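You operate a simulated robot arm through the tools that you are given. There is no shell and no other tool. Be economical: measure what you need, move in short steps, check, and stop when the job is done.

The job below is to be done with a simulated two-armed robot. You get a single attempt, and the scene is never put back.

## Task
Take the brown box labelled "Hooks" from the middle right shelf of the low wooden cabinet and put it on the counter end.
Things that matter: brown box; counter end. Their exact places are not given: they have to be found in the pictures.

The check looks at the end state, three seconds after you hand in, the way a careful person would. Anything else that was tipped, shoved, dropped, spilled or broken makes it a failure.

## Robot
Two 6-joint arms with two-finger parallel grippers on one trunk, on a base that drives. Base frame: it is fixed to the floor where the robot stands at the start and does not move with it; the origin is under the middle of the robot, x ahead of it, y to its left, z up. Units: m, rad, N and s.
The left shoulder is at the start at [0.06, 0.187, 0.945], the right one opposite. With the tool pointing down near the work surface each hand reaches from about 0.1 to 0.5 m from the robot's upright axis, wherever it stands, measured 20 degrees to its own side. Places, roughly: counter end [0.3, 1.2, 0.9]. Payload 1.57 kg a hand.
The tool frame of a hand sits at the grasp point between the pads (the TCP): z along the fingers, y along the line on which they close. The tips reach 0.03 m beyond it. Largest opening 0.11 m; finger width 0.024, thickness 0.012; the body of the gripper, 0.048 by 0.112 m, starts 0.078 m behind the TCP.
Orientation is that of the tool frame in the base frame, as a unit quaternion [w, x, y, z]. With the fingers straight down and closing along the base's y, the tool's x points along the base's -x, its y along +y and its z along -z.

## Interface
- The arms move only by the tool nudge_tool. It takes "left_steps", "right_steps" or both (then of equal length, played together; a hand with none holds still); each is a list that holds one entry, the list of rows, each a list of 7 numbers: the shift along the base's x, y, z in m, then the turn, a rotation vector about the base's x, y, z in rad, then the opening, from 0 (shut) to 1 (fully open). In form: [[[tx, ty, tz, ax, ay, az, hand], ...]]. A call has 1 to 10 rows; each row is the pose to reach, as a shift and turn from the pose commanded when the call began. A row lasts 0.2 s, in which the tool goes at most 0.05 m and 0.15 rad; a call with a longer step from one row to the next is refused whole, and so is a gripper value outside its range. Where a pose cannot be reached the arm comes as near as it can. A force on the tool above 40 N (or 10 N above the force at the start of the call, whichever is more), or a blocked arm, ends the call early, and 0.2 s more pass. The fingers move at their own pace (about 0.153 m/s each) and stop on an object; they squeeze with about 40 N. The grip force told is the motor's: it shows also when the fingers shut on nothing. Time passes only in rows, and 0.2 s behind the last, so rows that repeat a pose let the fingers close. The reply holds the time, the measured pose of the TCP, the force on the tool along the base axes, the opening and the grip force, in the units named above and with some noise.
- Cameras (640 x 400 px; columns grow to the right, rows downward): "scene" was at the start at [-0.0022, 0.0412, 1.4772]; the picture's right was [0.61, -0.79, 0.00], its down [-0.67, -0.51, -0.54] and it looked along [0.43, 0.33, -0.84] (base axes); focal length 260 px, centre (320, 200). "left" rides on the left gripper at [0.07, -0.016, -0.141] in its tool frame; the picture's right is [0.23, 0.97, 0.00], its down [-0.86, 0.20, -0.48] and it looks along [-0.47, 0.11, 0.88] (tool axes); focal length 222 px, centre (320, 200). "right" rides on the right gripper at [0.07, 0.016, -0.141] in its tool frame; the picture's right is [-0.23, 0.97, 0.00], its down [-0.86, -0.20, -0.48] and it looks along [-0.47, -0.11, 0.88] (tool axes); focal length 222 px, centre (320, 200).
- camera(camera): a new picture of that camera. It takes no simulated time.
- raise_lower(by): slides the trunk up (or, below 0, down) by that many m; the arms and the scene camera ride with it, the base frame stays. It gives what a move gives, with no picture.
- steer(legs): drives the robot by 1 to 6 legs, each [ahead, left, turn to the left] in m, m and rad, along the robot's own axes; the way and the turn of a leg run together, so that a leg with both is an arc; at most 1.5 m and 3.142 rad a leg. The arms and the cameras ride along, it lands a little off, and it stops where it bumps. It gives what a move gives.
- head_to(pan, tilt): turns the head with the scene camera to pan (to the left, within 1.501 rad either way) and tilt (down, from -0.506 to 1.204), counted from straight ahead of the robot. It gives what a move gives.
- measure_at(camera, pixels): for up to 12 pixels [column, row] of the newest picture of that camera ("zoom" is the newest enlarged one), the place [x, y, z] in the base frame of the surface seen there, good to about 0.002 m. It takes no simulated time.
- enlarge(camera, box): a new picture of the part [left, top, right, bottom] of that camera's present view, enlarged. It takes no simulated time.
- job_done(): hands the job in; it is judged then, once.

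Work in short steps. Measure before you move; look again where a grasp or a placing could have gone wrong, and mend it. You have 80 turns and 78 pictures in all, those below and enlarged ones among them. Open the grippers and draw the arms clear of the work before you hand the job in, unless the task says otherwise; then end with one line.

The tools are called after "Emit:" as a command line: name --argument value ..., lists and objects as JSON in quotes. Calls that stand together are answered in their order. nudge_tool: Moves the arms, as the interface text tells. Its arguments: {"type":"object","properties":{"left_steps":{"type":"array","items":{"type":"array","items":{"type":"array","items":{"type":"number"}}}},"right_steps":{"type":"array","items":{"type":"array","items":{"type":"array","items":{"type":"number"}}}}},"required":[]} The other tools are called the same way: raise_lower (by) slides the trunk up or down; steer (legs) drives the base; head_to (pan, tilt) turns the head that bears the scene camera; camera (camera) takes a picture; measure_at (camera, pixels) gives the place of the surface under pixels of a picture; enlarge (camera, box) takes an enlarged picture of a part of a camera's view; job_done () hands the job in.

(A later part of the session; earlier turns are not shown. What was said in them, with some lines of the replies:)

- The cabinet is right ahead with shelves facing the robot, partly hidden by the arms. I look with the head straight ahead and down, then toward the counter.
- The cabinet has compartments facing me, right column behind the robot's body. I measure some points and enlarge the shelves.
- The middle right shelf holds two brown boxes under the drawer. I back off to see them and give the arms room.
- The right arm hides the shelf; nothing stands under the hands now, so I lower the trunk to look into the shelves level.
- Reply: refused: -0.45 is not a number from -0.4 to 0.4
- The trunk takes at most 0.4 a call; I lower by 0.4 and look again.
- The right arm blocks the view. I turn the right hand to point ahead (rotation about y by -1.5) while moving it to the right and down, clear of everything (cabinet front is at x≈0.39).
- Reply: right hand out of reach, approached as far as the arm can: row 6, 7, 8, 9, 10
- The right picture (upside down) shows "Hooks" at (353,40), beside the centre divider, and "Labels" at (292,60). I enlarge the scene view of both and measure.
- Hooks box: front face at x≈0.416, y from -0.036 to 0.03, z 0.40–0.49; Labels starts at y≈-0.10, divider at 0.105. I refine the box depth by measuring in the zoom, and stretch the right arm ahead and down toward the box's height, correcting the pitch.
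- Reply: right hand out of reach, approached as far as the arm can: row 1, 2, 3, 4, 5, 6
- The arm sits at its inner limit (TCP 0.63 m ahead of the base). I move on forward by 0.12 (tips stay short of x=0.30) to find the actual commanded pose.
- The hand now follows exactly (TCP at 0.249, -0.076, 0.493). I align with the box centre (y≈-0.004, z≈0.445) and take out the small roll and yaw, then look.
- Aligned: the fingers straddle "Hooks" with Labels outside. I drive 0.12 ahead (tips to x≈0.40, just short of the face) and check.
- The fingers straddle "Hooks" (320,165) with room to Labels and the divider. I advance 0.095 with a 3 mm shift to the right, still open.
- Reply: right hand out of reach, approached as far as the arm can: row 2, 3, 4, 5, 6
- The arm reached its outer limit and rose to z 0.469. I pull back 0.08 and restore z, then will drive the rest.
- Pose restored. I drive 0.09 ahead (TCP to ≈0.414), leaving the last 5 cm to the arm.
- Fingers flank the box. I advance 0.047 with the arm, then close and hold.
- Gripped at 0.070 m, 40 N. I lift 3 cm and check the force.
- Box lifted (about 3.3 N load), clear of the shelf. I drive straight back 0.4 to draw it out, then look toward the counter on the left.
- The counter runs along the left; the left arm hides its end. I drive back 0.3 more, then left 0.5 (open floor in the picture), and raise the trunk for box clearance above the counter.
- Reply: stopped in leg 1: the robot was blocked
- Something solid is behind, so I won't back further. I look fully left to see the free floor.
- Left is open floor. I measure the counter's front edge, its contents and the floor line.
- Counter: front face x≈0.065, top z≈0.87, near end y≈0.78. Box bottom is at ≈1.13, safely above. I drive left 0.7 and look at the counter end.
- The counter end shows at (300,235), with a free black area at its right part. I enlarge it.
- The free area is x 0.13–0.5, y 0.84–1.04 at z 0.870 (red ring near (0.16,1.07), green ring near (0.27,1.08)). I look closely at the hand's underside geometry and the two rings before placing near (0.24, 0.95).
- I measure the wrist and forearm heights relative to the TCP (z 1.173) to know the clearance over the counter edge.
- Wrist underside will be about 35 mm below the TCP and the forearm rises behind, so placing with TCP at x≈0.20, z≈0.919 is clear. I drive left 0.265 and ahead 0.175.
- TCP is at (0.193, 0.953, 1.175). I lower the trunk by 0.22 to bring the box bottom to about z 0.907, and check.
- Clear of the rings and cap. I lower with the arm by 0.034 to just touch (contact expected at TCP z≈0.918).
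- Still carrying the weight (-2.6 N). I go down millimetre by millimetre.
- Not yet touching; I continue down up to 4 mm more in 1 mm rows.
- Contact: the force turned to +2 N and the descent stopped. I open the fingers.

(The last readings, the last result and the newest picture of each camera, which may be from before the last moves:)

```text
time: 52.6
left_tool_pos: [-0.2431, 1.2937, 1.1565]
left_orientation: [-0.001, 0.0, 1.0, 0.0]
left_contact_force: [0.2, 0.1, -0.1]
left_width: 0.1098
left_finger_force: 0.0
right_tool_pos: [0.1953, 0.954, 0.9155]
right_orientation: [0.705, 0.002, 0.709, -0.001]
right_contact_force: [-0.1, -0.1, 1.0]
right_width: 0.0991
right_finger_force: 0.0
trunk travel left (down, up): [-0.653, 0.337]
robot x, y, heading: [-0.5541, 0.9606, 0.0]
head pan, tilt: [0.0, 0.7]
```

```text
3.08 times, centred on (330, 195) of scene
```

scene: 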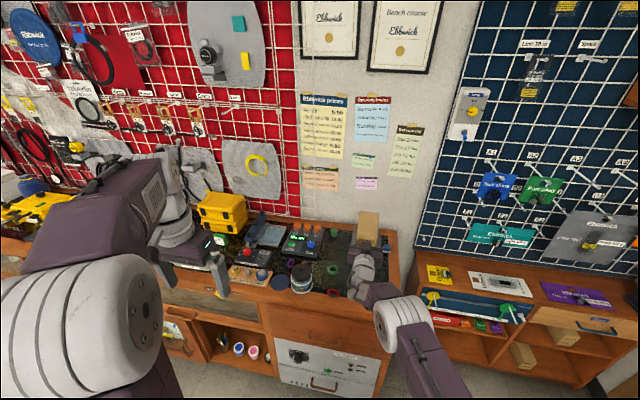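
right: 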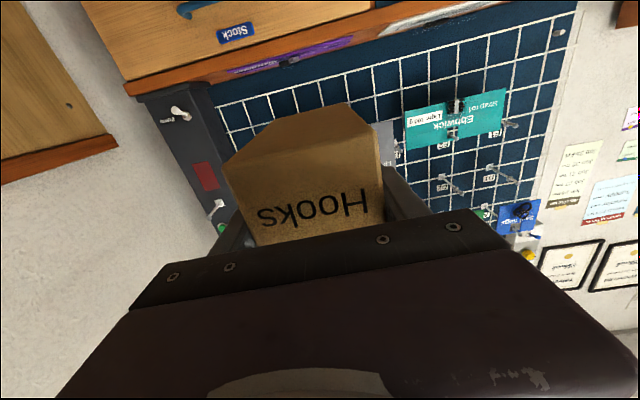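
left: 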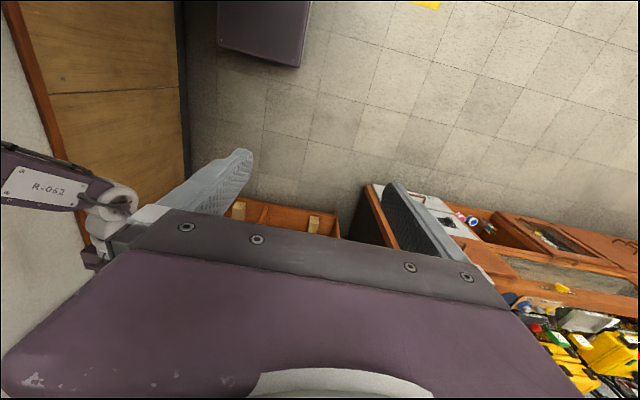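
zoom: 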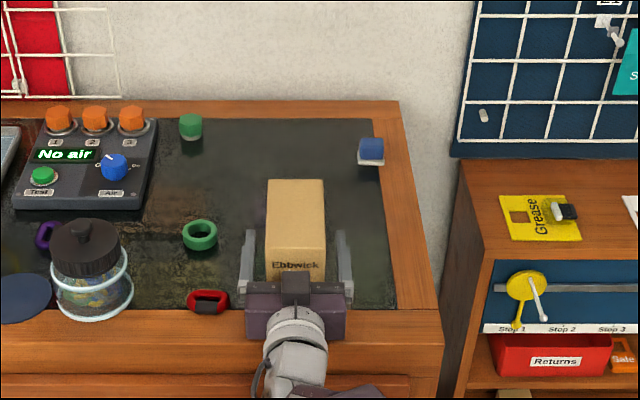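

The box stands free on the counter, fingers open on both sides. I draw the hand straight back by driving back 0.15 (space behind allows it; it was farther back before).

Emit:
steer --legs '[[-0.15, 0, 0]]'

Emit:
enlarge --camera "scene" --box '[200, 100, 440, 260]'

Emit:
camera --camera "right"

```text
time: 53.9
left_tool_pos: [-0.3898, 1.2944, 1.1571]
left_orientation: [-0.001, -0.001, 1.0, -0.001]
left_contact_force: [0.0, -0.6, 0.5]
left_width: 0.1099
left_finger_force: 0.1
right_tool_pos: [0.0493, 0.9563, 0.9148]
right_orientation: [0.705, 0.002, 0.709, 0.0]
right_contact_force: [-0.6, 0.1, -0.4]
right_width: 0.099
right_finger_force: 0.1
trunk travel left (down, up): [-0.653, 0.337]
robot x, y, heading: [-0.6985, 0.9615, 0.0]
head pan, tilt: [0.0, 0.7]
```

```text
2.50 times, centred on (320, 180) of scene
```

zoom: 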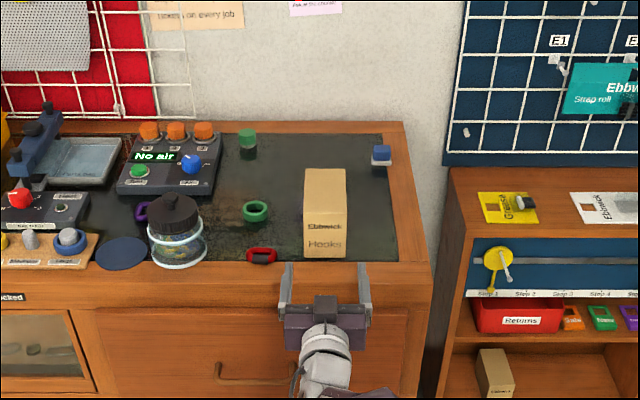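

```text
46 pictures are left
```

right: 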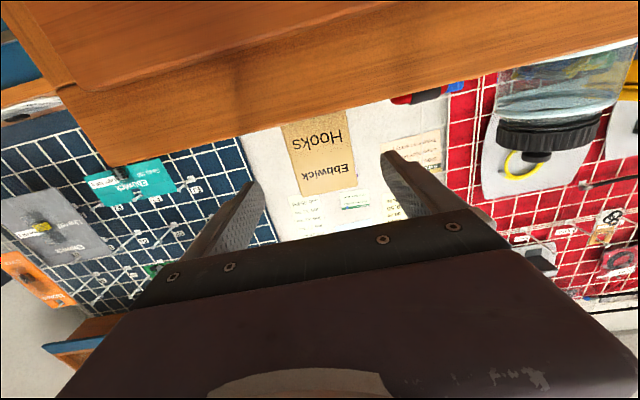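

The box stands upright with "Hooks" facing front and everything else unmoved. I pull the arm back 6 cm more and open fully.

Emit:
nudge_tool --right_steps '[[[-0.03, 0, 0, 0, 0, 0, 1], [-0.06, 0, 0, 0, 0, 0, 1], [-0.06, 0, 0, 0, 0, 0, 1], [-0.06, 0, 0, 0, 0, 0, 1]]]'

Emit:
camera --camera "scene"

```text
time: 54.9
left_tool_pos: [-0.3885, 1.2936, 1.1574]
left_orientation: [0.0, -0.001, 1.0, 0.0]
left_contact_force: [0.0, -0.1, 0.5]
left_width: 0.11
left_finger_force: 0.1
right_tool_pos: [-0.0122, 0.9567, 0.9153]
right_orientation: [0.705, 0.002, 0.709, -0.001]
right_contact_force: [-0.1, -1.3, -0.1]
right_width: 0.1102
right_finger_force: 0.1
trunk travel left (down, up): [-0.653, 0.337]
robot x, y, heading: [-0.7006, 0.962, 0.002]
head pan, tilt: [0.0, 0.7]
```

```text
45 pictures are left
```

scene: 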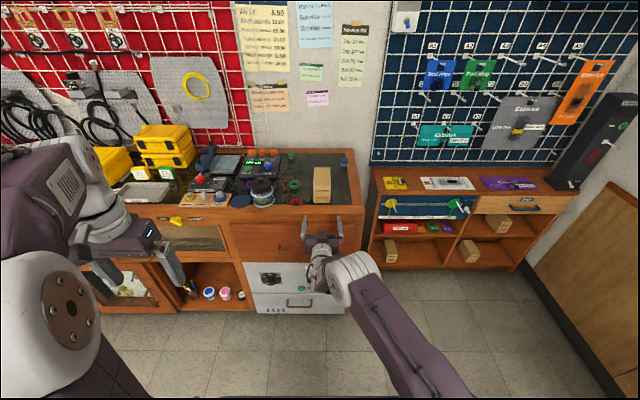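

The box is on the counter end at (322,185), Labels is still on its shelf, and the arms are clear, so I hand in.

Emit:
job_done

```text
The job is handed in.
```

The brown "Hooks" box is standing upright on the counter end. Nothing else in the pictures looks moved, though the robot's base bumped something solid behind it, out of view, while backing up.
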